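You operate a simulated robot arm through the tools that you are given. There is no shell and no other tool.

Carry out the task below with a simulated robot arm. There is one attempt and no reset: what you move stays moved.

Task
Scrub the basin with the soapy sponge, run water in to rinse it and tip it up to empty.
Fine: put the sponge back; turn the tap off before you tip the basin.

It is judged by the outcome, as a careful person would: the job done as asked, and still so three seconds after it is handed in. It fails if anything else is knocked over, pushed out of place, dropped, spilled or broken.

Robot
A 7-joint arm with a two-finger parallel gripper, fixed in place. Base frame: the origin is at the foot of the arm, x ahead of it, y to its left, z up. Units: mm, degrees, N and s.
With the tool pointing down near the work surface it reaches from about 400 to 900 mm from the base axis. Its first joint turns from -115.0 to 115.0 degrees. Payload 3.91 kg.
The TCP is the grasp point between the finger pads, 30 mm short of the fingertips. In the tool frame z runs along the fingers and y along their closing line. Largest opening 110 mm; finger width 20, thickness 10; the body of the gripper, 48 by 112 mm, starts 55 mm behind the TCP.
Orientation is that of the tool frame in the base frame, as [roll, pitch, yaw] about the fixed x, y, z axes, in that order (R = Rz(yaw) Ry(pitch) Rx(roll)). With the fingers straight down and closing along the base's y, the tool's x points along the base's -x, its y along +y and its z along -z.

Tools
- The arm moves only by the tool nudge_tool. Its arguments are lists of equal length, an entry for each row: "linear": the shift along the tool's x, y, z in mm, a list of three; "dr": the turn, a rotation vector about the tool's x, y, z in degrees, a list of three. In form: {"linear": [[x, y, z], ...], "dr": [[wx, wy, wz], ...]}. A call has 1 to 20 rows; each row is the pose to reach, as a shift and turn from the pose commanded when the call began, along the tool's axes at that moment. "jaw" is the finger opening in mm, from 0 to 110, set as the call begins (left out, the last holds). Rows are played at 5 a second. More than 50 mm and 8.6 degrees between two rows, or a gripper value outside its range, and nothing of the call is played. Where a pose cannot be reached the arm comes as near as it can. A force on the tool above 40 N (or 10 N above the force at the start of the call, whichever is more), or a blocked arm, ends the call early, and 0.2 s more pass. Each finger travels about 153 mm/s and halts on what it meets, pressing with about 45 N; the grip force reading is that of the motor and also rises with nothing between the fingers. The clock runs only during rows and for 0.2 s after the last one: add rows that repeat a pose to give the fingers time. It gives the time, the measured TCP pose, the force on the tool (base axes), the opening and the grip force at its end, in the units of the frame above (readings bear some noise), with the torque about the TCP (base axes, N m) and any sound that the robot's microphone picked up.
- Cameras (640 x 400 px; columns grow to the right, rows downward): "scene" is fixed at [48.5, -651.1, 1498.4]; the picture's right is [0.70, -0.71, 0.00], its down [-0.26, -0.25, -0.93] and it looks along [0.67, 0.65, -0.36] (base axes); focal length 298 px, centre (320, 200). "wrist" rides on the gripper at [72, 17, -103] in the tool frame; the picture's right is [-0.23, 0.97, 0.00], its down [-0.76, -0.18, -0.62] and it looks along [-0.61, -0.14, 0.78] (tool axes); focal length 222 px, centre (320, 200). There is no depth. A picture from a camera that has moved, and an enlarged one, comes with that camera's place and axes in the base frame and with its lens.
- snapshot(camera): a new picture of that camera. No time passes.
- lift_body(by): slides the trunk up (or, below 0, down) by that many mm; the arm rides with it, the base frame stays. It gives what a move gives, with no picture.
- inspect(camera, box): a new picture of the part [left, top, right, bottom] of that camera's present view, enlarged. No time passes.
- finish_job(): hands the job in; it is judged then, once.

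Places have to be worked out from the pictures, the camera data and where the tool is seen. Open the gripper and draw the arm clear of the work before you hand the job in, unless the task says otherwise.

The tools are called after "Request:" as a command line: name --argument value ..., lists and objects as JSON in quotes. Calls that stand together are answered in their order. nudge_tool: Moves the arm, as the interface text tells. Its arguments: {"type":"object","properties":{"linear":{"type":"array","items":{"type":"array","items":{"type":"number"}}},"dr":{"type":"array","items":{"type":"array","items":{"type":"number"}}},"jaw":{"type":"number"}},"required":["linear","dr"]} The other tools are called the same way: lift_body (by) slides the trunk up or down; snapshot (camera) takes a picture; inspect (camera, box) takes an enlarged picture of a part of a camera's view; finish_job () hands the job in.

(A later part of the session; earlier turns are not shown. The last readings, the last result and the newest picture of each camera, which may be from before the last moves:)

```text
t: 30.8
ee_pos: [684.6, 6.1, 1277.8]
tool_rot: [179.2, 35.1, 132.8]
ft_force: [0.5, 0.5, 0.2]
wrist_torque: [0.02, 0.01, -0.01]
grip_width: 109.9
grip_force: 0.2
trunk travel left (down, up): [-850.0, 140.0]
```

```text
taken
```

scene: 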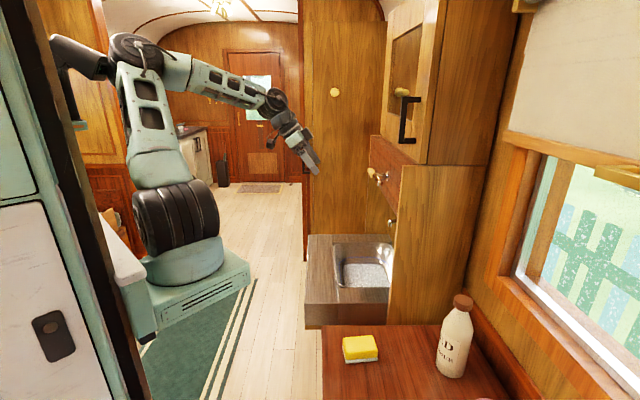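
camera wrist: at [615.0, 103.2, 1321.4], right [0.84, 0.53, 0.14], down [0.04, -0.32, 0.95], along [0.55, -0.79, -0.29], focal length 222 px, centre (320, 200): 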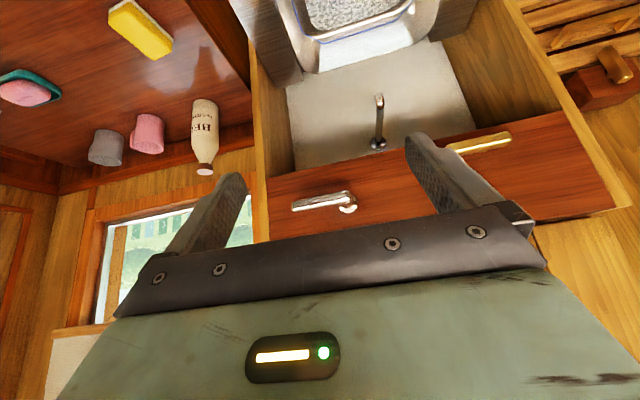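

Now I can see two separate fittings on the panel: a chrome lever to the left of the spout and a brass bar to the right. I'll zoom in on both.

Request:
inspect --camera "wrist" --box '[270, 80, 430, 230]'

Request:
inspect --camera "wrist" --box '[420, 30, 640, 200]'

Request:
inspect --camera "scene" --box '[350, 155, 414, 195]'

```text
2.67 times, centred on (350, 155) of wrist
camera zoom: at [615.0, 103.2, 1321.4], right [0.84, 0.53, 0.14], down [0.04, -0.32, 0.95], along [0.55, -0.79, -0.29], focal length 592 px, centre (240, 320)
```

zoom: 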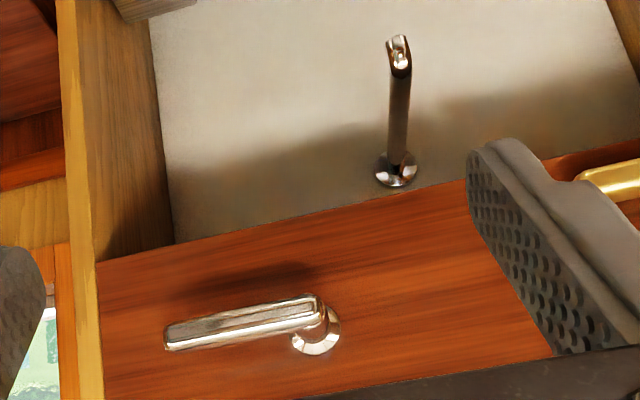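

```text
2.35 times, centred on (530, 115) of wrist
camera zoom: at [615.0, 103.2, 1321.4], right [0.84, 0.53, 0.14], down [0.04, -0.32, 0.95], along [0.55, -0.79, -0.29], focal length 523 px, centre (-174, 400)
```

zoom: 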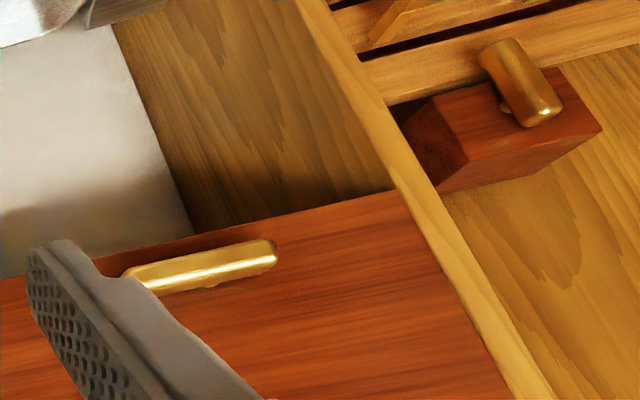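

```text
10.00 times, centred on (382, 175) of scene
camera zoom: at [48.5, -651.1, 1498.4], right [0.7, -0.71, 0.0], down [-0.26, -0.25, -0.93], along [0.67, 0.65, -0.36], focal length 2984 px, centre (-300, 450)
```

zoom: 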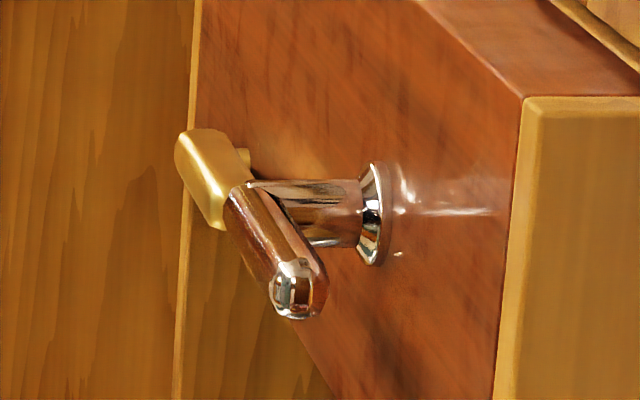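

The chrome lever is L-shaped, with its hub at its right end. I'll swing the wrist view to the right to see the brass bar unobstructed before deciding which one is the tap control.

Request:
nudge_tool --linear '[[0, 0, 0], [0, 0, 0], [0, 0, 0], [0, 0, 0], [0, 0, 0]]' --dr '[[-3.9, 0, -5.5], [-7.8, 0, -11], [-11.6, 0, -16.6], [-15.5, 0, -22.1], [-15.5, 0, -22.1]]'

Request:
snapshot --camera "wrist"

Request:
inspect --camera "wrist" --box '[240, 120, 420, 232]'

Request:
inspect --camera "wrist" --box '[100, 0, 400, 188]'

```text
t: 32.0
ee_pos: [681.6, 17.9, 1275.5]
tool_rot: [179.4, 35.4, 161.7]
ft_force: [-0.3, -1.0, -0.4]
wrist_torque: [-0.01, -0.03, 0.0]
grip_width: 109.8
grip_force: 0.0
trunk travel left (down, up): [-850.0, 140.0]
```

```text
taken
camera wrist: at [572.5, 69.9, 1320.1], right [0.48, 0.87, 0.14], down [0.19, -0.26, 0.95], along [0.86, -0.43, -0.29], focal length 222 px, centre (320, 200)
```

wrist: 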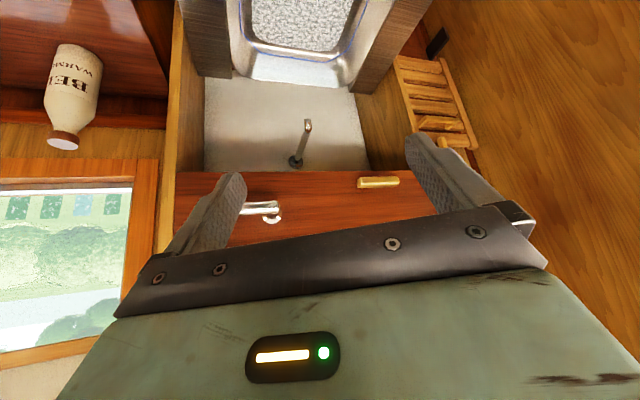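

```text
3.56 times, centred on (330, 176) of wrist
camera zoom: at [572.5, 69.9, 1320.1], right [0.48, 0.87, 0.14], down [0.19, -0.26, 0.95], along [0.86, -0.43, -0.29], focal length 790 px, centre (284, 285)
```

zoom: 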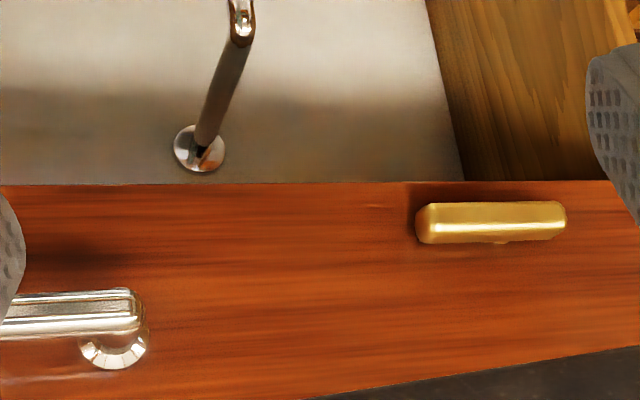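

```text
2.13 times, centred on (250, 94) of wrist
camera zoom: at [572.5, 69.9, 1320.1], right [0.48, 0.87, 0.14], down [0.19, -0.26, 0.95], along [0.86, -0.43, -0.29], focal length 473 px, centre (469, 426)
```

zoom: 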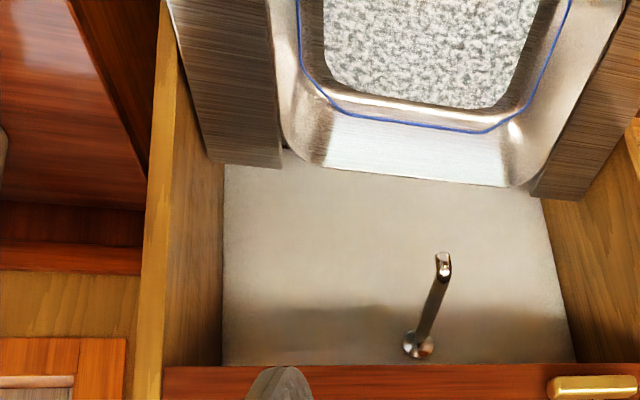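

The brass piece is a small bar near the panel's bottom edge, more like a turn-button, while the chrome L-lever (hub f≈500, arm toward -f, z≈1223) looks like the tap handle. I'll set up in front of the chrome lever with the tool pointing at the wall. First move: the yaw and position.

Request:
nudge_tool --linear '[[7.3, -16.9, 11.2], [14.7, -33.8, 22.4], [22, -50.7, 33.6], [29.3, -67.6, 44.8], [29.3, -67.6, 44.8]]' --dr '[[3.9, 0, 5.5], [7.9, 0, 11.1], [11.8, 0, 16.6], [15.7, 0, 22.1], [15.7, 0, 22.1]]'

Request:
nudge_tool --linear '[[0, 0, 0], [0, 0, 0], [0, 0, 0], [0, 0, 0], [0, 0, 0], [0, 0, 0], [0, 0, 0], [0, 0, 0]]' --dr '[[0, -7.8, 0], [0, -15.6, 0], [0, -23.4, 0], [0, -31.2, 0], [0, -39, 0], [0, -46.8, 0], [0, -54.6, 0], [0, -54.6, 0]]'

Request:
snapshot --camera "scene"

Request:
snapshot --camera "wrist"

```text
t: 33.2
ee_pos: [662.3, -47.5, 1221.8]
tool_rot: [179.6, 35.3, 134.2]
ft_force: [0.1, -0.2, 0.4]
wrist_torque: [0.01, 0.01, 0.01]
grip_width: 110.0
grip_force: 0.1
trunk travel left (down, up): [-850.0, 140.0]
```

```text
t: 35.0
ee_pos: [662.0, -46.8, 1222.1]
tool_rot: [103.4, 89.6, 58.0]
ft_force: [-0.2, 1.3, 0.4]
wrist_torque: [-0.02, 0.03, -0.01]
grip_width: 110.2
grip_force: 0.1
trunk travel left (down, up): [-850.0, 140.0]
```

```text
taken
```

scene: 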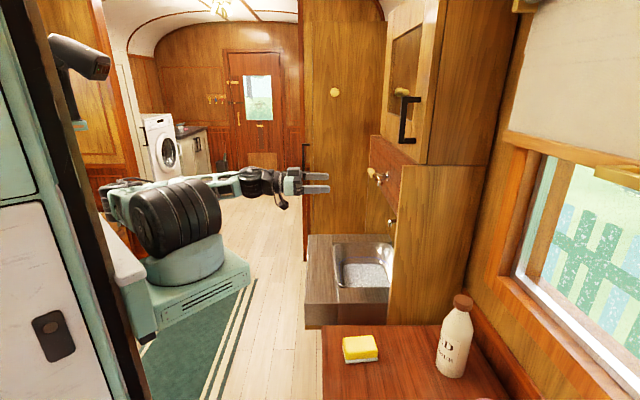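

```text
taken
camera wrist: at [601.1, 38.3, 1151.0], right [0.69, 0.68, 0.23], down [-0.57, 0.31, 0.76], along [0.45, -0.66, 0.6], focal length 222 px, centre (320, 200)
```

wrist: 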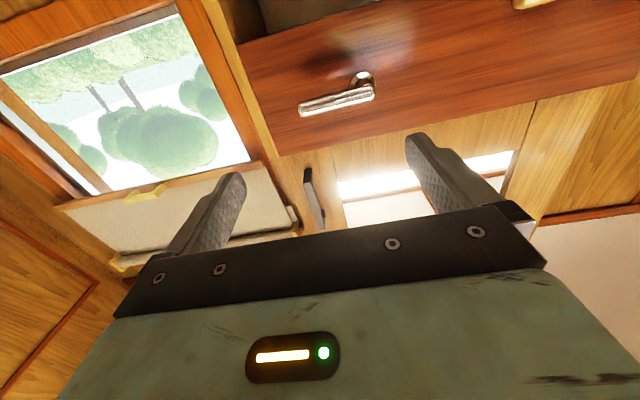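

The tool is now level and pointing straight at the wall, in front of the lever. I'll roll it -90° about its own axis so the fingers open vertically above and below the lever bar.

Request:
nudge_tool --linear '[[0, 0, 0], [0, 0, 0], [0, 0, 0], [0, 0, 0], [0, 0, 0], [0, 0, 0], [0, 0, 0], [0, 0, 0], [0, 0, 0], [0, 0, 0], [0, 0, 0], [0, 0, 0]]' --dr '[[0, 0, -8.2], [0, 0, -16.4], [0, 0, -24.6], [0, 0, -32.8], [0, 0, -41], [0, 0, -49.2], [0, 0, -57.4], [0, 0, -65.6], [0, 0, -73.8], [0, 0, -82], [0, 0, -90], [0, 0, -90]]'

Request:
snapshot --camera "wrist"

Request:
snapshot --camera "scene"

```text
t: 37.6
ee_pos: [661.3, -46.6, 1222.4]
tool_rot: [-90.3, 0.2, -135.3]
ft_force: [0.0, -0.9, -0.2]
wrist_torque: [-0.01, 0.0, -0.02]
grip_width: 109.9
grip_force: 0.1
trunk travel left (down, up): [-850.0, 140.0]
```

```text
taken
camera wrist: at [536.4, -25.1, 1206.6], right [0.16, 0.16, -0.97], down [0.11, 0.98, 0.18], along [0.98, -0.13, 0.14], focal length 222 px, centre (320, 200)
```

wrist: 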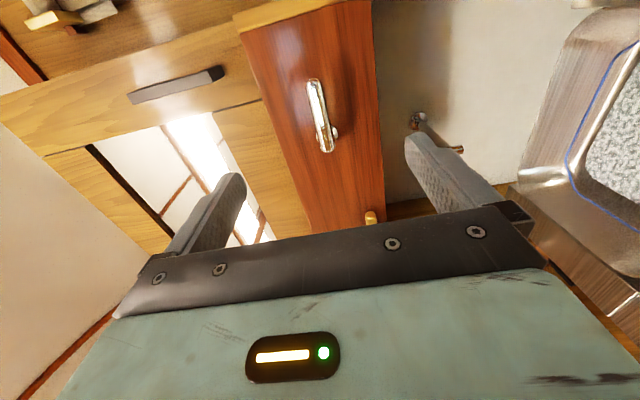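

```text
taken
```

scene: 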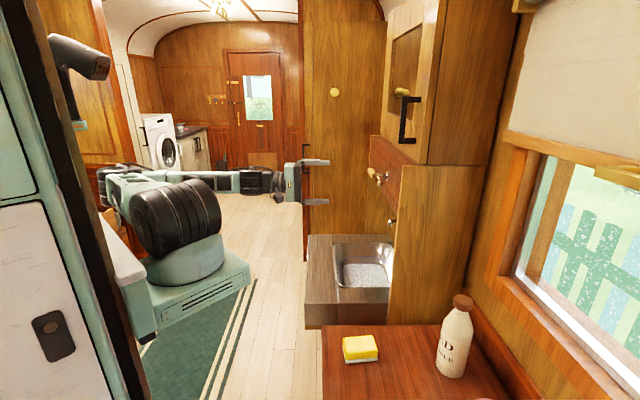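

The lever sits centred between the open fingers in height, at about z 1225. I'll advance along the tool axis to straddle the bar near its free end, with the fingertips stopping about 20 mm short of the panel.

Request:
nudge_tool --linear '[[1, -0.5, 40], [2, -1, 80], [4, -1.5, 120], [5, -2, 150], [6, -2, 168], [6, -2, 168]]' --dr '[[0, 0, 0], [0, 0, 0], [0, 0, 0], [0, 0, 0], [0, 0, 0], [0, 0, 0]]'

Request:
snapshot --camera "wrist"

Request:
inspect --camera "scene" --box '[340, 145, 420, 205]'

```text
t: 39.0
ee_pos: [775.4, -173.3, 1224.1]
tool_rot: [-90.2, 0.3, -135.5]
ft_force: [-0.4, -0.1, -0.5]
wrist_torque: [-0.01, 0.0, 0.01]
grip_width: 110.0
grip_force: 0.1
trunk travel left (down, up): [-850.0, 140.0]
```

```text
taken
camera wrist: at [651.4, -150.7, 1207.9], right [0.16, 0.17, -0.97], down [0.1, 0.98, 0.18], along [0.98, -0.13, 0.14], focal length 222 px, centre (320, 200)
```

wrist: 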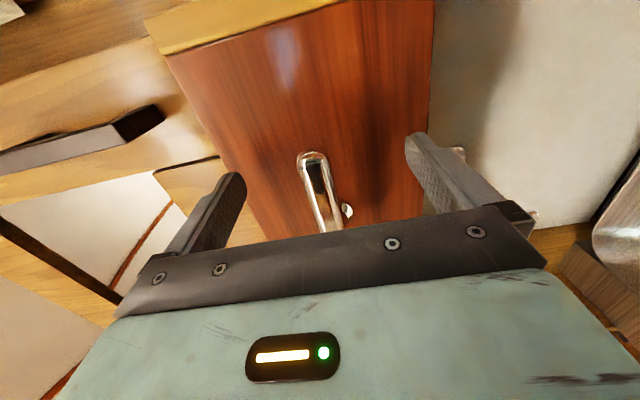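

```text
6.67 times, centred on (380, 175) of scene
camera zoom: at [48.5, -651.1, 1498.4], right [0.7, -0.71, 0.0], down [-0.26, -0.25, -0.93], along [0.67, 0.65, -0.36], focal length 1989 px, centre (-80, 367)
```

zoom: 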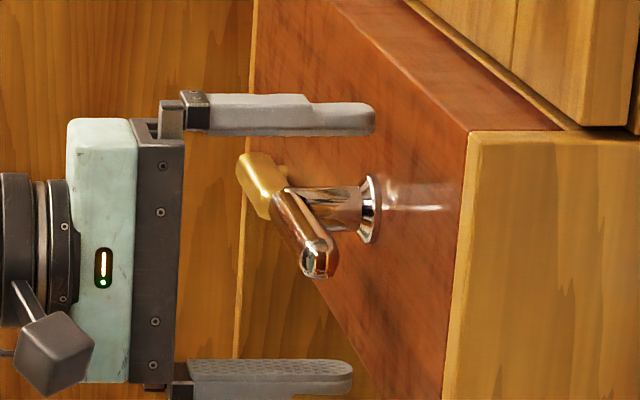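

The fingers straddle the bar cleanly. I'll close to a loose 32 mm around it, so they guide the lever without clamping it.

Request:
nudge_tool --linear '[[0, 0, 0], [0, 0, 0], [0, 0, 0], [0, 0, 0]]' --dr '[[0, 0, 0], [0, 0, 0], [0, 0, 0], [0, 0, 0]]' --jaw 32

Request:
inspect --camera "scene" --box '[340, 145, 420, 205]'

Request:
inspect --camera "wrist" --box '[220, 110, 440, 240]'

```text
t: 40.0
ee_pos: [775.1, -172.2, 1223.4]
tool_rot: [-90.1, 0.3, -135.5]
ft_force: [-0.5, -0.6, -0.7]
wrist_torque: [-0.01, 0.01, -0.01]
grip_width: 32.1
grip_force: 0.1
trunk travel left (down, up): [-850.0, 140.0]
```

```text
6.67 times, centred on (380, 175) of scene
camera zoom: at [48.5, -651.1, 1498.4], right [0.7, -0.71, 0.0], down [-0.26, -0.25, -0.93], along [0.67, 0.65, -0.36], focal length 1989 px, centre (-80, 367)
```

zoom: 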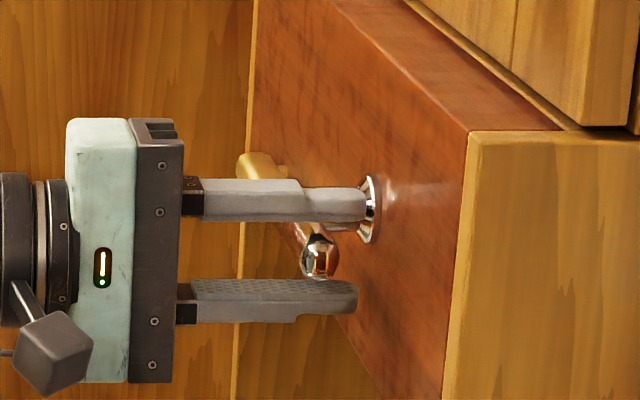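

```text
2.91 times, centred on (330, 175) of wrist
camera zoom: at [651.2, -150.3, 1208.0], right [0.16, 0.17, -0.97], down [0.1, 0.98, 0.18], along [0.98, -0.13, 0.14], focal length 646 px, centre (291, 273)
```

zoom: 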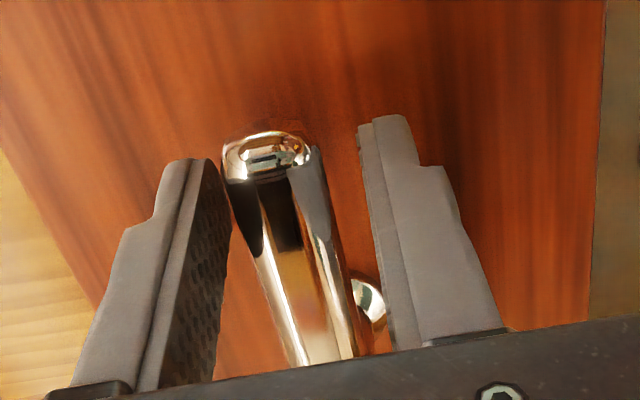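

The fingers loosely bracket the bar. I'll try turning it downward in small steps along its arc, watching the force and listening for water.

Request:
nudge_tool --linear '[[-0.2, 4.3, 0], [-0.6, 8.6, 0], [-1.4, 12.9, 0], [-2.4, 17.1, 0], [-3.7, 21.2, 0]]' --dr '[[0, 0, 4], [0, 0, 8], [0, 0, 12], [0, 0, 16], [0, 0, 20]]'

Request:
inspect --camera "scene" --box '[340, 145, 420, 205]'

Request:
inspect --camera "wrist" --box '[220, 110, 440, 240]'

```text
t: 41.1
ee_pos: [777.7, -168.6, 1215.9]
tool_rot: [-89.6, 16.8, -135.1]
ft_force: [1.9, -2.6, 25.2]
wrist_torque: [-0.32, 0.28, -0.31]
grip_width: 44.4
grip_force: 12.1
trunk travel left (down, up): [-850.0, 140.0]
stopped in row 5: the force on the tool passed its limit at 42 N (the readings are from after the stop); the commanded pose is now the measured one
```

```text
6.67 times, centred on (380, 175) of scene
camera zoom: at [48.5, -651.1, 1498.4], right [0.7, -0.71, 0.0], down [-0.26, -0.25, -0.93], along [0.67, 0.65, -0.36], focal length 1989 px, centre (-80, 367)
```

zoom: 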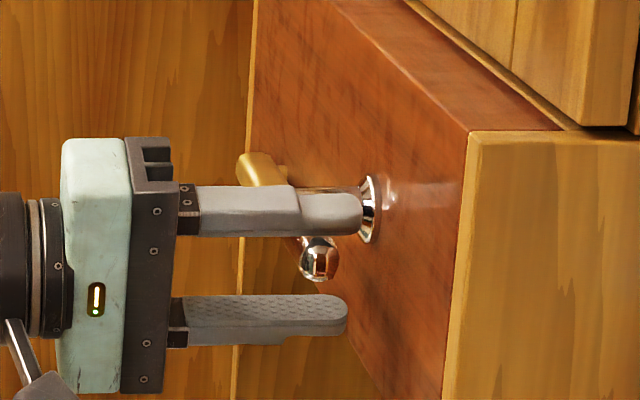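

```text
2.91 times, centred on (330, 175) of wrist
camera zoom: at [658.5, -141.2, 1178.4], right [0.36, 0.35, -0.87], down [0.04, 0.92, 0.38], along [0.93, -0.17, 0.32], focal length 646 px, centre (291, 273)
```

zoom: 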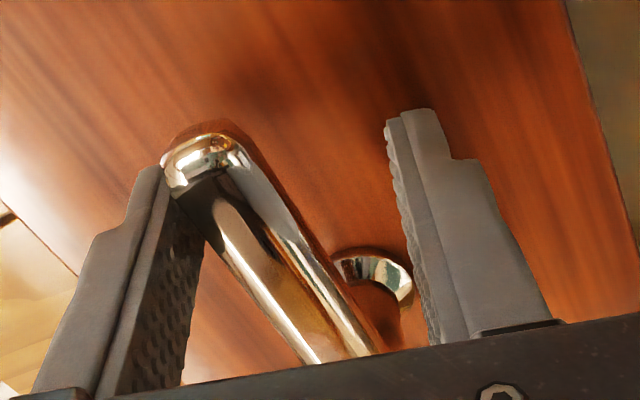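

The lever won't go down, so it's against its stop that way. I'll back off to the neutral pose and then try upward.

Request:
nudge_tool --linear '[[1.0, -4.5, 0.5], [2.0, -9.0, 1], [2.0, -9.0, 1]]' --dr '[[0, 0, -8.4], [0, 0, -16.8], [0, 0, -16.8]]' --jaw 34

Request:
inspect --camera "wrist" --box '[220, 110, 440, 240]'

```text
t: 41.9
ee_pos: [776.9, -172.3, 1217.5]
tool_rot: [-89.9, -0.4, -135.1]
ft_force: [-0.6, 0.5, 1.8]
wrist_torque: [0.02, -0.02, 0.01]
grip_width: 35.1
grip_force: 0.6
trunk travel left (down, up): [-850.0, 140.0]
```

```text
2.91 times, centred on (330, 175) of wrist
camera zoom: at [650.6, -150.7, 1202.0], right [0.16, 0.15, -0.98], down [0.1, 0.98, 0.17], along [0.98, -0.13, 0.14], focal length 646 px, centre (291, 273)
```

zoom: 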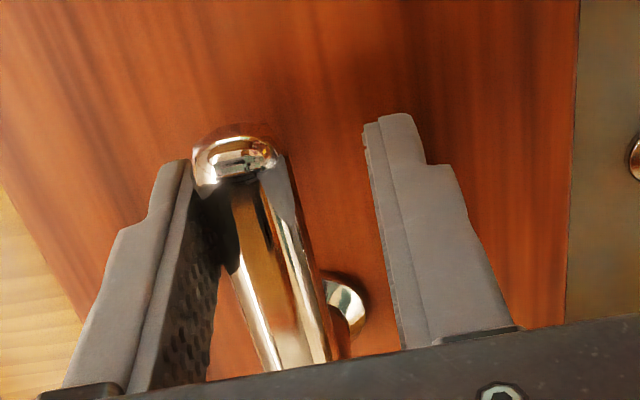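

The bar rests against the upper finger with no load. I'll re-centre and try turning it upward in small steps, rolling the other way.

Request:
nudge_tool --linear '[[0, -7, 0], [-0.3, -13.5, 0], [-1.4, -19.9, 0], [-3, -26.2, 0], [-5.4, -32.2, 0]]' --dr '[[0, 0, 0], [0, 0, -6], [0, 0, -12], [0, 0, -18], [0, 0, -24]]'

Request:
inspect --camera "scene" --box '[340, 145, 420, 205]'

Request:
snapshot --camera "wrist"

```text
t: 43.1
ee_pos: [781.1, -168.1, 1252.0]
tool_rot: [-89.7, -24.2, -135.3]
ft_force: [0.7, 0.0, 0.0]
wrist_torque: [0.02, -0.01, 0.04]
grip_width: 34.4
grip_force: 0.6
trunk travel left (down, up): [-850.0, 140.0]
```

```text
6.67 times, centred on (380, 175) of scene
camera zoom: at [48.5, -651.1, 1498.4], right [0.7, -0.71, 0.0], down [-0.26, -0.25, -0.93], along [0.67, 0.65, -0.36], focal length 1989 px, centre (-80, 367)
```

zoom: 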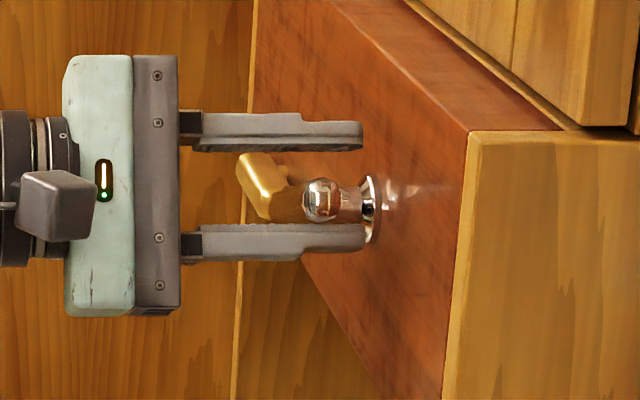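

```text
taken
camera wrist: at [654.6, -147.2, 1267.0], right [-0.13, -0.14, -0.98], down [0.11, 0.98, -0.15], along [0.99, -0.12, -0.12], focal length 222 px, centre (320, 200)
```

wrist: 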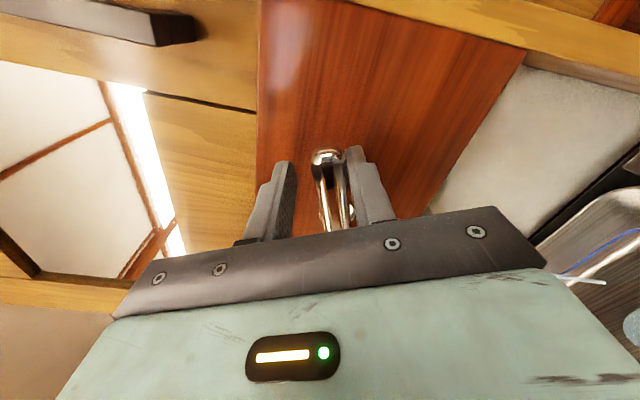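

The lever turned up easily, and there's a bright streak at the spout's position in the wrist view. I'll check whether water is running.

Request:
inspect --camera "wrist" --box '[500, 200, 640, 400]'

Request:
inspect --camera "scene" --box '[300, 205, 412, 295]'

```text
2.00 times, centred on (570, 300) of wrist
camera zoom: at [654.6, -147.2, 1267.0], right [-0.13, -0.14, -0.98], down [0.11, 0.98, -0.15], along [0.99, -0.12, -0.12], focal length 444 px, centre (-180, 0)
```

zoom: 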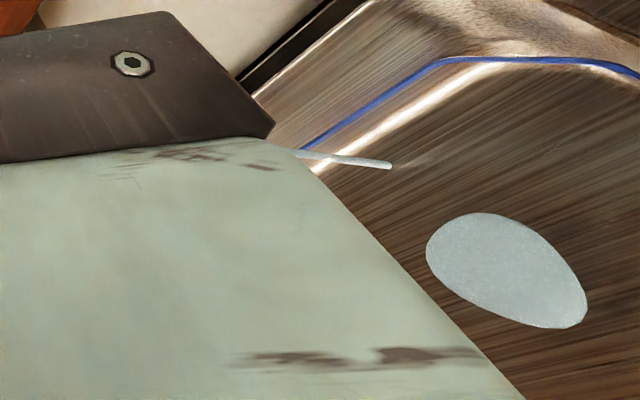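

```text
4.44 times, centred on (356, 250) of scene
camera zoom: at [48.5, -651.1, 1498.4], right [0.7, -0.71, 0.0], down [-0.26, -0.25, -0.93], along [0.67, 0.65, -0.36], focal length 1326 px, centre (160, -22)
```

zoom: 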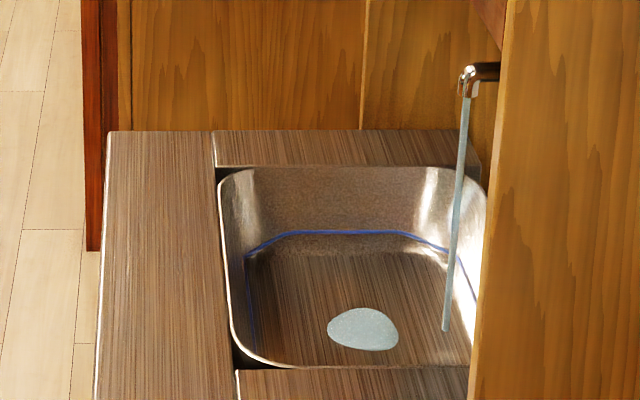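

Water is running, the suds have washed away, the stain is gone and a puddle is forming. I'll hold here two seconds at a time and watch the level against the blue line.

Request:
nudge_tool --linear '[[0, 0, 0], [0, 0, 0], [0, 0, 0], [0, 0, 0], [0, 0, 0], [0, 0, 0], [0, 0, 0], [0, 0, 0], [0, 0, 0]]' --dr '[[0, 0, 0], [0, 0, 0], [0, 0, 0], [0, 0, 0], [0, 0, 0], [0, 0, 0], [0, 0, 0], [0, 0, 0], [0, 0, 0]]'

Request:
inspect --camera "scene" --box '[300, 205, 412, 295]'

```text
t: 45.1
ee_pos: [780.6, -168.8, 1250.4]
tool_rot: [-89.8, -24.2, -135.3]
ft_force: [0.4, -1.1, -1.1]
wrist_torque: [-0.03, 0.01, -0.04]
grip_width: 34.2
grip_force: 0.3
trunk travel left (down, up): [-850.0, 140.0]
```

```text
4.44 times, centred on (356, 250) of scene
camera zoom: at [48.5, -651.1, 1498.4], right [0.7, -0.71, 0.0], down [-0.26, -0.25, -0.93], along [0.67, 0.65, -0.36], focal length 1326 px, centre (160, -22)
```

zoom: 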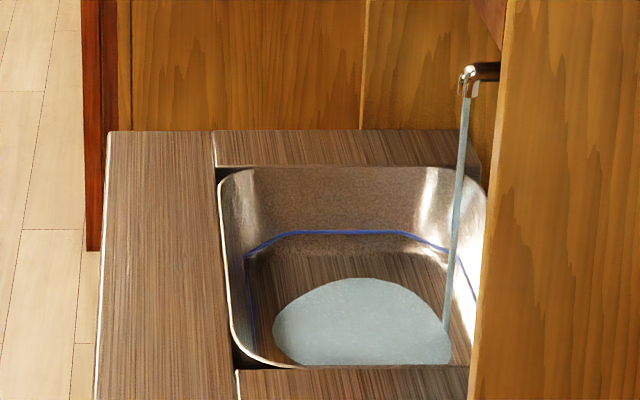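

The pool is growing over the floor and is still well below the blue line. I'll keep waiting.

Request:
nudge_tool --linear '[[0, 0, 0], [0, 0, 0], [0, 0, 0], [0, 0, 0], [0, 0, 0], [0, 0, 0], [0, 0, 0], [0, 0, 0], [0, 0, 0]]' --dr '[[0, 0, 0], [0, 0, 0], [0, 0, 0], [0, 0, 0], [0, 0, 0], [0, 0, 0], [0, 0, 0], [0, 0, 0], [0, 0, 0]]'

Request:
inspect --camera "scene" --box '[300, 205, 412, 295]'

```text
t: 47.1
ee_pos: [780.7, -167.9, 1251.6]
tool_rot: [-89.8, -24.2, -135.4]
ft_force: [-0.7, -0.1, -0.1]
wrist_torque: [0.0, -0.01, -0.05]
grip_width: 34.2
grip_force: 0.1
trunk travel left (down, up): [-850.0, 140.0]
```

```text
4.44 times, centred on (356, 250) of scene
camera zoom: at [48.5, -651.1, 1498.4], right [0.7, -0.71, 0.0], down [-0.26, -0.25, -0.93], along [0.67, 0.65, -0.36], focal length 1326 px, centre (160, -22)
```

zoom: 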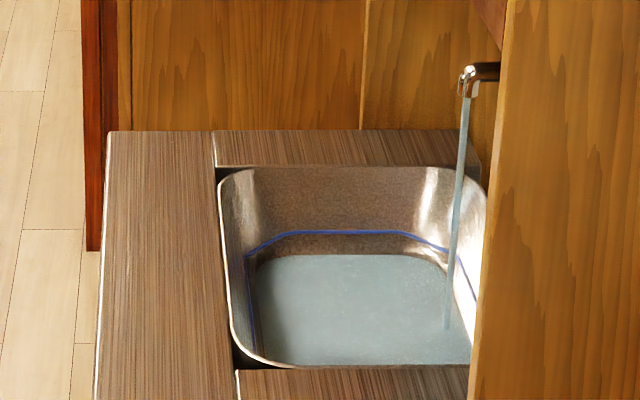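

Water now covers the whole floor and sits below the blue line. I'll continue in shorter steps so it doesn't pass the mark.

Request:
nudge_tool --linear '[[0, 0, 0], [0, 0, 0], [0, 0, 0], [0, 0, 0], [0, 0, 0], [0, 0, 0], [0, 0, 0]]' --dr '[[0, 0, 0], [0, 0, 0], [0, 0, 0], [0, 0, 0], [0, 0, 0], [0, 0, 0], [0, 0, 0]]'

Request:
inspect --camera "scene" --box '[300, 205, 412, 295]'

```text
t: 48.7
ee_pos: [779.6, -168.2, 1252.4]
tool_rot: [-89.8, -24.2, -135.3]
ft_force: [0.1, -1.3, -0.6]
wrist_torque: [0.06, 0.0, -0.02]
grip_width: 34.1
grip_force: 0.3
trunk travel left (down, up): [-850.0, 140.0]
```

```text
4.44 times, centred on (356, 250) of scene
camera zoom: at [48.5, -651.1, 1498.4], right [0.7, -0.71, 0.0], down [-0.26, -0.25, -0.93], along [0.67, 0.65, -0.36], focal length 1326 px, centre (160, -22)
```

zoom: 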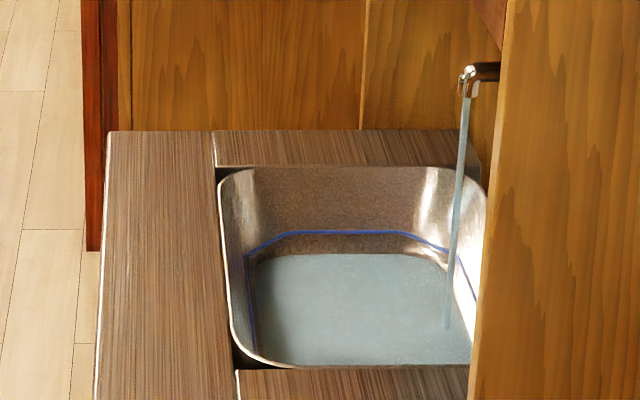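

The level rises slowly. I'll keep filling toward the mark in longer holds and check after each one.

Request:
nudge_tool --linear '[[0, 0, 0], [0, 0, 0], [0, 0, 0], [0, 0, 0], [0, 0, 0], [0, 0, 0], [0, 0, 0], [0, 0, 0], [0, 0, 0], [0, 0, 0], [0, 0, 0], [0, 0, 0], [0, 0, 0], [0, 0, 0], [0, 0, 0], [0, 0, 0], [0, 0, 0], [0, 0, 0], [0, 0, 0]]' --dr '[[0, 0, 0], [0, 0, 0], [0, 0, 0], [0, 0, 0], [0, 0, 0], [0, 0, 0], [0, 0, 0], [0, 0, 0], [0, 0, 0], [0, 0, 0], [0, 0, 0], [0, 0, 0], [0, 0, 0], [0, 0, 0], [0, 0, 0], [0, 0, 0], [0, 0, 0], [0, 0, 0], [0, 0, 0]]'

Request:
inspect --camera "scene" --box '[300, 205, 412, 295]'

```text
t: 52.7
ee_pos: [779.7, -167.8, 1252.3]
tool_rot: [-89.8, -24.2, -135.3]
ft_force: [-0.4, 0.3, -1.2]
wrist_torque: [0.03, -0.03, 0.0]
grip_width: 34.4
grip_force: 0.1
trunk travel left (down, up): [-850.0, 140.0]
```

```text
4.44 times, centred on (356, 250) of scene
camera zoom: at [48.5, -651.1, 1498.4], right [0.7, -0.71, 0.0], down [-0.26, -0.25, -0.93], along [0.67, 0.65, -0.36], focal length 1326 px, centre (160, -22)
```

zoom: 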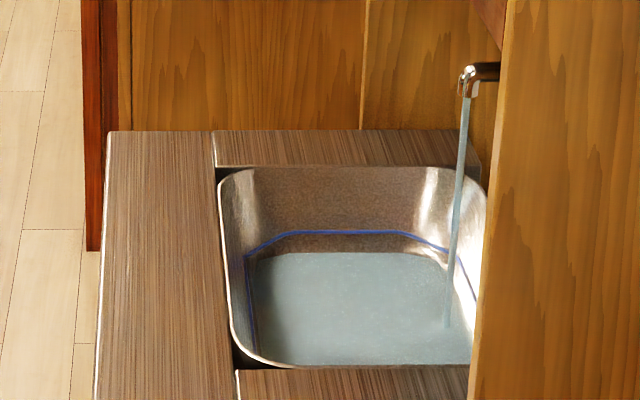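

The level is rising only about half a millimetre per second at this opening. I'll open the lever further along its arc to speed up the fill.

Request:
nudge_tool --linear '[[-0.6, -8.6, 0], [-2.4, -17.1, 0], [-5.4, -25.2, 0], [-9.4, -32.9, 0], [-11.8, -36.4, 0]]' --dr '[[0, 0, -8], [0, 0, -16], [0, 0, -24], [0, 0, -32], [0, 0, -36]]'

Request:
inspect --camera "scene" --box '[300, 205, 412, 295]'

Request:
inspect --camera "scene" --box '[340, 125, 420, 195]'

Request:
snapshot --camera "wrist"

```text
t: 53.9
ee_pos: [797.7, -150.3, 1279.4]
tool_rot: [-89.6, -60.3, -135.5]
ft_force: [-1.6, -1.3, -0.4]
wrist_torque: [-0.02, 0.0, 0.01]
grip_width: 34.3
grip_force: 0.5
trunk travel left (down, up): [-850.0, 140.0]
```

```text
4.44 times, centred on (356, 250) of scene
camera zoom: at [48.5, -651.1, 1498.4], right [0.7, -0.71, 0.0], down [-0.26, -0.25, -0.93], along [0.67, 0.65, -0.36], focal length 1326 px, centre (160, -22)
```

zoom: 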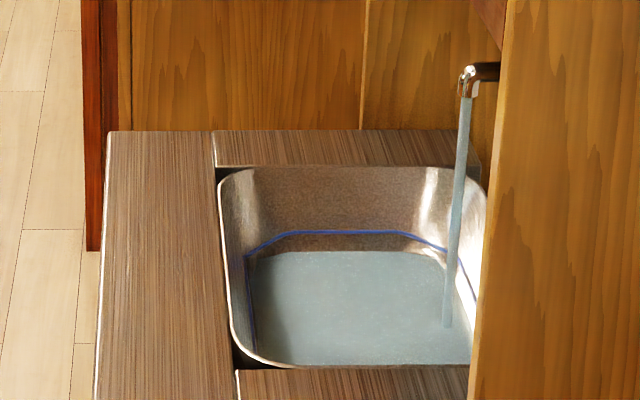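

```text
5.71 times, centred on (380, 160) of scene
camera zoom: at [48.5, -651.1, 1498.4], right [0.7, -0.71, 0.0], down [-0.26, -0.25, -0.93], along [0.67, 0.65, -0.36], focal length 1705 px, centre (-23, 429)
```

zoom: 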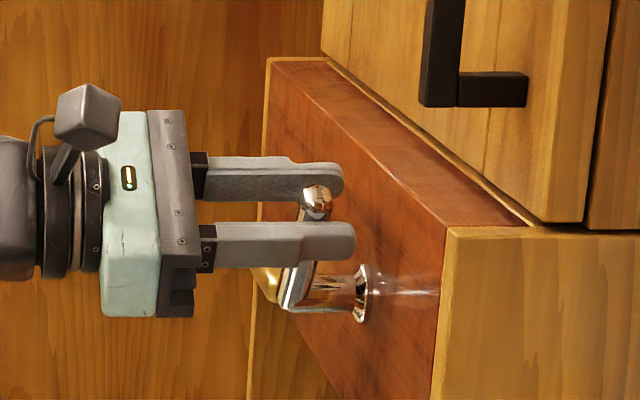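

```text
taken
camera wrist: at [688.0, -112.4, 1334.8], right [-0.52, -0.52, -0.68], down [-0.06, 0.82, -0.58], along [0.85, -0.26, -0.45], focal length 222 px, centre (320, 200)
```

wrist: 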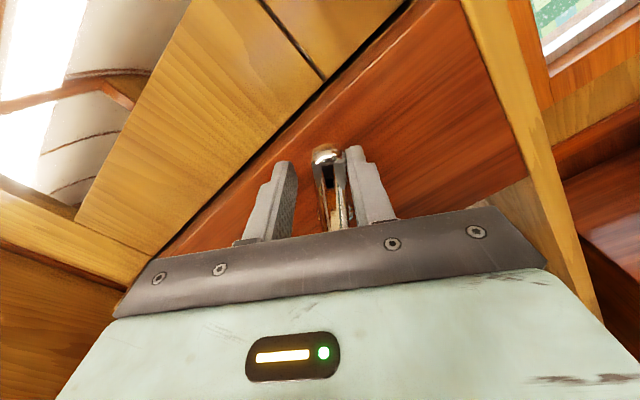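

The lever followed to about 60° and the stream is thicker. I'll hold and watch the level approach the blue line.

Request:
nudge_tool --linear '[[0, 0, 0], [0, 0, 0], [0, 0, 0], [0, 0, 0], [0, 0, 0], [0, 0, 0], [0, 0, 0], [0, 0, 0], [0, 0, 0], [0, 0, 0], [0, 0, 0], [0, 0, 0], [0, 0, 0], [0, 0, 0]]' --dr '[[0, 0, 0], [0, 0, 0], [0, 0, 0], [0, 0, 0], [0, 0, 0], [0, 0, 0], [0, 0, 0], [0, 0, 0], [0, 0, 0], [0, 0, 0], [0, 0, 0], [0, 0, 0], [0, 0, 0], [0, 0, 0]]'

Request:
inspect --camera "scene" --box '[300, 205, 412, 295]'

```text
t: 56.9
ee_pos: [798.5, -149.3, 1279.4]
tool_rot: [-89.7, -60.2, -135.4]
ft_force: [0.2, 0.0, -0.5]
wrist_torque: [0.0, 0.0, 0.02]
grip_width: 33.8
grip_force: 0.4
trunk travel left (down, up): [-850.0, 140.0]
```

```text
4.44 times, centred on (356, 250) of scene
camera zoom: at [48.5, -651.1, 1498.4], right [0.7, -0.71, 0.0], down [-0.26, -0.25, -0.93], along [0.67, 0.65, -0.36], focal length 1326 px, centre (160, -22)
```

zoom: 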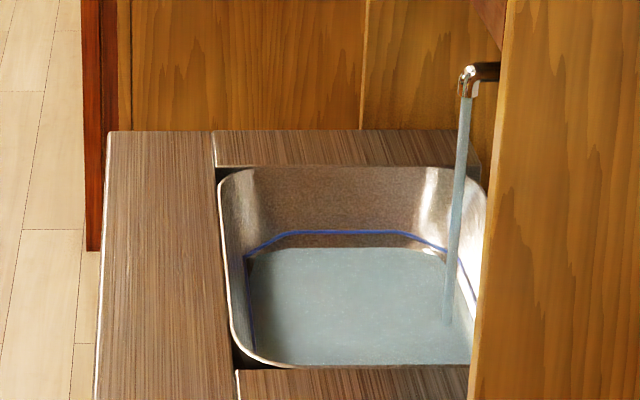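

The level is climbing roughly twice as fast now. I'll hold another four seconds.

Request:
nudge_tool --linear '[[0, 0, 0], [0, 0, 0], [0, 0, 0], [0, 0, 0], [0, 0, 0], [0, 0, 0], [0, 0, 0], [0, 0, 0], [0, 0, 0], [0, 0, 0], [0, 0, 0], [0, 0, 0], [0, 0, 0], [0, 0, 0], [0, 0, 0], [0, 0, 0], [0, 0, 0], [0, 0, 0], [0, 0, 0], [0, 0, 0]]' --dr '[[0, 0, 0], [0, 0, 0], [0, 0, 0], [0, 0, 0], [0, 0, 0], [0, 0, 0], [0, 0, 0], [0, 0, 0], [0, 0, 0], [0, 0, 0], [0, 0, 0], [0, 0, 0], [0, 0, 0], [0, 0, 0], [0, 0, 0], [0, 0, 0], [0, 0, 0], [0, 0, 0], [0, 0, 0], [0, 0, 0]]'

Request:
inspect --camera "scene" --box '[300, 205, 412, 295]'

```text
t: 61.1
ee_pos: [797.4, -149.5, 1279.3]
tool_rot: [-89.6, -60.2, -135.6]
ft_force: [-0.5, -0.5, -0.5]
wrist_torque: [-0.03, -0.04, -0.02]
grip_width: 34.0
grip_force: 0.1
trunk travel left (down, up): [-850.0, 140.0]
```

```text
4.44 times, centred on (356, 250) of scene
camera zoom: at [48.5, -651.1, 1498.4], right [0.7, -0.71, 0.0], down [-0.26, -0.25, -0.93], along [0.67, 0.65, -0.36], focal length 1326 px, centre (160, -22)
```

zoom: 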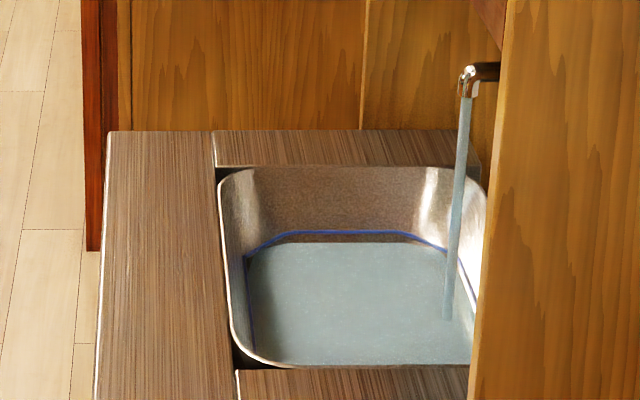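

The water's back edge is at row 242 and the line is at about 232. I'll hold four more seconds, leaving a margin for the time closing takes.

Request:
nudge_tool --linear '[[0, 0, 0], [0, 0, 0], [0, 0, 0], [0, 0, 0], [0, 0, 0], [0, 0, 0], [0, 0, 0], [0, 0, 0], [0, 0, 0], [0, 0, 0], [0, 0, 0], [0, 0, 0], [0, 0, 0], [0, 0, 0], [0, 0, 0], [0, 0, 0], [0, 0, 0], [0, 0, 0]]' --dr '[[0, 0, 0], [0, 0, 0], [0, 0, 0], [0, 0, 0], [0, 0, 0], [0, 0, 0], [0, 0, 0], [0, 0, 0], [0, 0, 0], [0, 0, 0], [0, 0, 0], [0, 0, 0], [0, 0, 0], [0, 0, 0], [0, 0, 0], [0, 0, 0], [0, 0, 0], [0, 0, 0]]'

Request:
inspect --camera "scene" --box '[325, 235, 405, 295]'

```text
t: 64.9
ee_pos: [798.2, -149.3, 1279.4]
tool_rot: [-89.5, -60.2, -135.4]
ft_force: [0.0, 0.3, 0.4]
wrist_torque: [-0.03, -0.03, 0.01]
grip_width: 34.2
grip_force: 0.3
trunk travel left (down, up): [-850.0, 140.0]
```

```text
6.67 times, centred on (365, 265) of scene
camera zoom: at [48.5, -651.1, 1498.4], right [0.7, -0.71, 0.0], down [-0.26, -0.25, -0.93], along [0.67, 0.65, -0.36], focal length 1989 px, centre (20, -233)
```

zoom: 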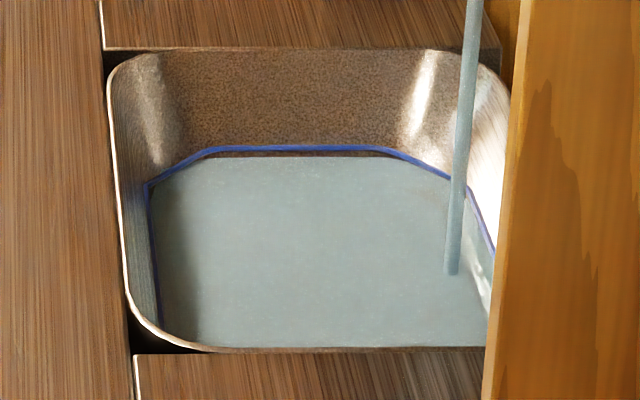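

The water is just a few millimetres below the blue line. I'll hold about a second and then turn the lever back down to closed along the same arc.

Request:
nudge_tool --linear '[[0, 0, 0], [0, 0, 0], [0, 0, 0], [0, 0, 0], [0, 0, 0], [-0.6, 8.6, 0], [-2.4, 17.1, 0], [-5.4, 25.2, 0], [-9.4, 32.9, 0], [-14.5, 39.9, 0], [-20.5, 46.1, 0], [-27.3, 51.4, 0], [-32.9, 54.7, 0], [-36.8, 56.7, 0], [-38.8, 57.5, 0], [-40.8, 58.3, 0]]' --dr '[[0, 0, 0], [0, 0, 0], [0, 0, 0], [0, 0, 0], [0, 0, 0], [0, 0, 8], [0, 0, 16], [0, 0, 24], [0, 0, 32], [0, 0, 40], [0, 0, 48], [0, 0, 56], [0, 0, 62], [0, 0, 66], [0, 0, 68], [0, 0, 70]]'

Request:
inspect --camera "scene" --box '[300, 205, 412, 295]'

Request:
inspect --camera "scene" --box '[340, 145, 420, 205]'

```text
t: 68.3
ee_pos: [776.6, -170.2, 1216.3]
tool_rot: [-89.7, 9.9, -135.0]
ft_force: [2.9, 1.5, 11.9]
wrist_torque: [-0.15, 0.17, 0.06]
grip_width: 39.6
grip_force: 5.8
trunk travel left (down, up): [-850.0, 140.0]
```

```text
4.44 times, centred on (356, 250) of scene
camera zoom: at [48.5, -651.1, 1498.4], right [0.7, -0.71, 0.0], down [-0.26, -0.25, -0.93], along [0.67, 0.65, -0.36], focal length 1326 px, centre (160, -22)
```

zoom: 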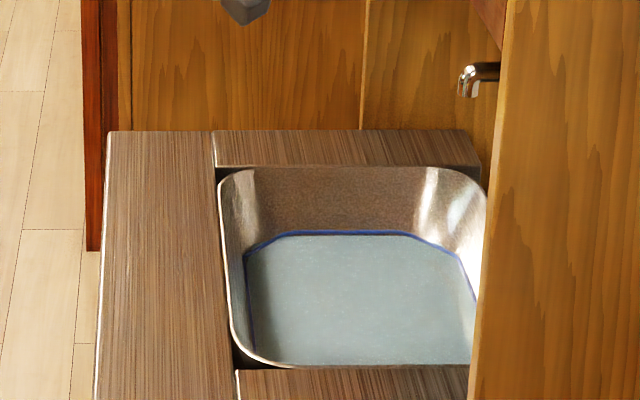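

```text
6.67 times, centred on (380, 175) of scene
camera zoom: at [48.5, -651.1, 1498.4], right [0.7, -0.71, 0.0], down [-0.26, -0.25, -0.93], along [0.67, 0.65, -0.36], focal length 1989 px, centre (-80, 367)
```

zoom: 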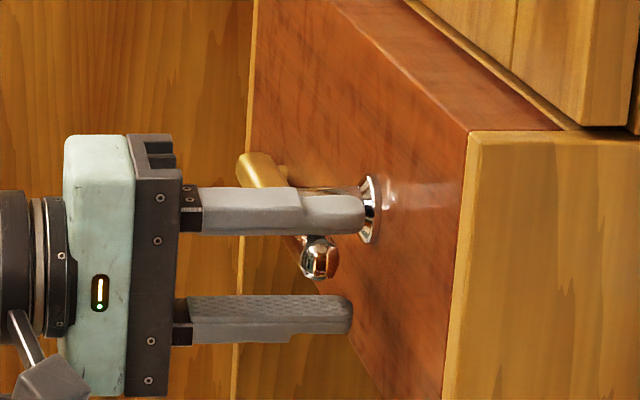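

The stream has stopped, the water is right at the blue line and the lever is back at its closed position. I'll open the fingers and back straight out from the wall.

Request:
nudge_tool --linear '[[0, 0, 0], [0, 0, 0], [0, 0, 0], [0, 0, 0]]' --dr '[[0, 0, 0], [0, 0, 0], [0, 0, 0], [0, 0, 0]]' --jaw 110

Request:
nudge_tool --linear '[[0, 0, -42], [0, 0, -84], [0, 0, -126], [0, 0, -170], [0, 0, -170]]' --dr '[[0, 0, 0], [0, 0, 0], [0, 0, 0], [0, 0, 0], [0, 0, 0]]'

Request:
inspect --camera "scene" --box '[300, 145, 412, 295]'

Request:
snapshot --camera "wrist"

```text
t: 69.3
ee_pos: [776.5, -172.0, 1215.5]
tool_rot: [-89.7, 9.7, -135.1]
ft_force: [0.0, -1.1, -0.2]
wrist_torque: [-0.02, 0.01, 0.01]
grip_width: 109.7
grip_force: 0.1
trunk travel left (down, up): [-850.0, 140.0]
```

```text
t: 70.5
ee_pos: [659.7, -51.5, 1216.2]
tool_rot: [-89.7, 9.7, -135.2]
ft_force: [-0.1, -0.2, -0.3]
wrist_torque: [-0.03, -0.01, -0.01]
grip_width: 109.8
grip_force: 0.1
trunk travel left (down, up): [-850.0, 140.0]
```

```text
2.67 times, centred on (356, 220) of scene
camera zoom: at [48.5, -651.1, 1498.4], right [0.7, -0.71, 0.0], down [-0.26, -0.25, -0.93], along [0.67, 0.65, -0.36], focal length 796 px, centre (224, 147)
```

zoom: 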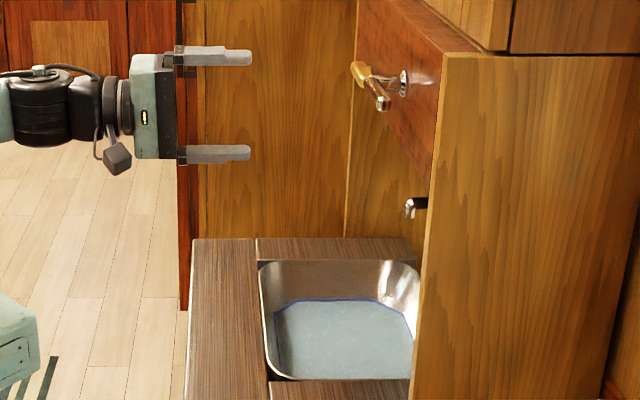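

```text
taken
camera wrist: at [537.5, -27.5, 1187.6], right [0.28, 0.27, -0.92], down [0.07, 0.95, 0.3], along [0.96, -0.15, 0.24], focal length 222 px, centre (320, 200)
```

wrist: 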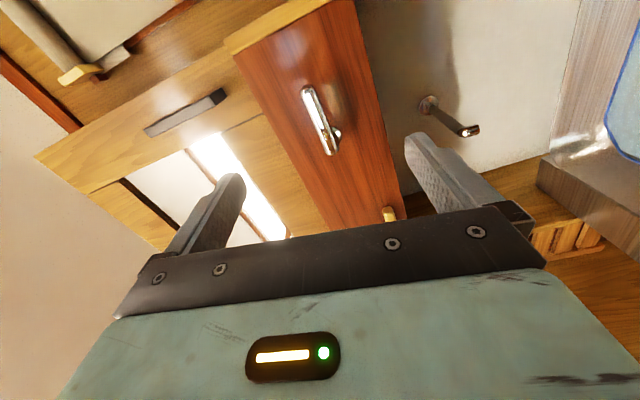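

The tap is off with no drip, and the lever is closed. Next I need to see how the basin is mounted, so I'll roll the wrist back upright and move to look down on its front rim.

Request:
nudge_tool --linear '[[0, 0, 0], [0, 0, 0], [0, 0, 0], [0, 0, 0], [0, 0, 0], [0, 0, 0], [0, 0, 0], [0, 0, 0], [0, 0, 0], [0, 0, 0], [0, 0, 0]]' --dr '[[0, 0, 8.1], [0, 0, 16.2], [0, 0, 24.3], [0, 0, 32.4], [0, 0, 40.5], [0, 0, 48.6], [0, 0, 56.7], [0, 0, 64.8], [0, 0, 72.9], [0, 0, 80.3], [0, 0, 80.3]]'

Request:
nudge_tool --linear '[[20.8, 21, -4], [41.5, 42, -7.9], [62.3, 63.1, -11.9], [83, 84.1, -15.8], [103.8, 105.1, -19.8], [124.5, 126.1, -23.7], [145.3, 147.2, -27.7], [166, 168.2, -31.6], [166, 168.2, -31.6]]' --dr '[[0, 6.9, 0], [0, 13.8, 0], [0, 20.6, 0], [0, 27.5, 0], [0, 34.4, 0], [0, 41.3, 0], [0, 48.1, 0], [0, 55, 0], [0, 55, 0]]'

Request:
snapshot --camera "wrist"

Request:
snapshot --camera "scene"

```text
t: 72.9
ee_pos: [657.2, -50.6, 1214.5]
tool_rot: [43.7, 89.7, -1.3]
ft_force: [-0.4, 0.1, 1.4]
wrist_torque: [-0.02, 0.0, -0.02]
grip_width: 110.0
grip_force: 0.0
trunk travel left (down, up): [-850.0, 140.0]
```

```text
t: 74.9
ee_pos: [753.1, 90.1, 1050.2]
tool_rot: [179.9, 35.1, 134.7]
ft_force: [0.4, 0.0, -0.9]
wrist_torque: [0.0, 0.02, -0.02]
grip_width: 110.1
grip_force: 0.1
trunk travel left (down, up): [-850.0, 140.0]
```

```text
taken
camera wrist: at [681.3, 185.5, 1093.4], right [0.82, 0.56, 0.13], down [0.06, -0.31, 0.95], along [0.57, -0.77, -0.29], focal length 222 px, centre (320, 200)
```

wrist: 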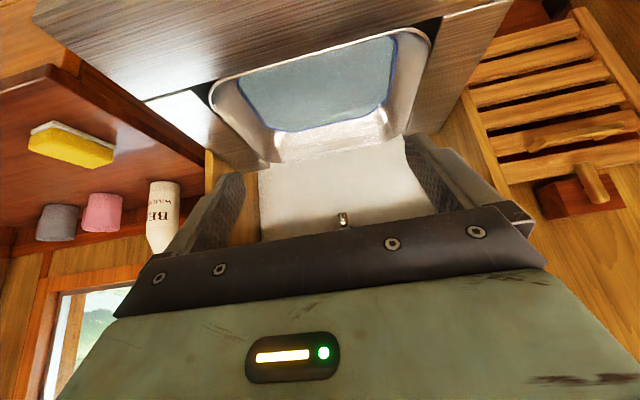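

```text
taken
```

scene: 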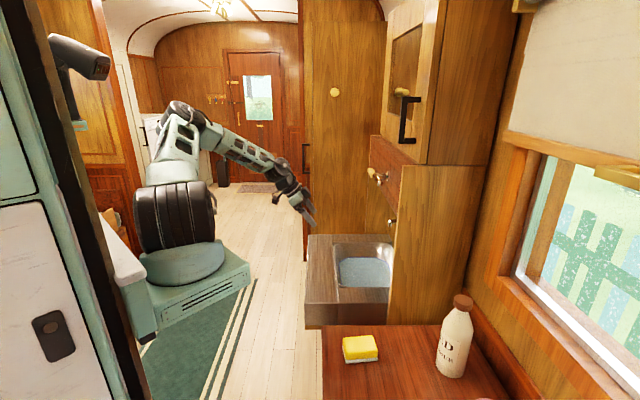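

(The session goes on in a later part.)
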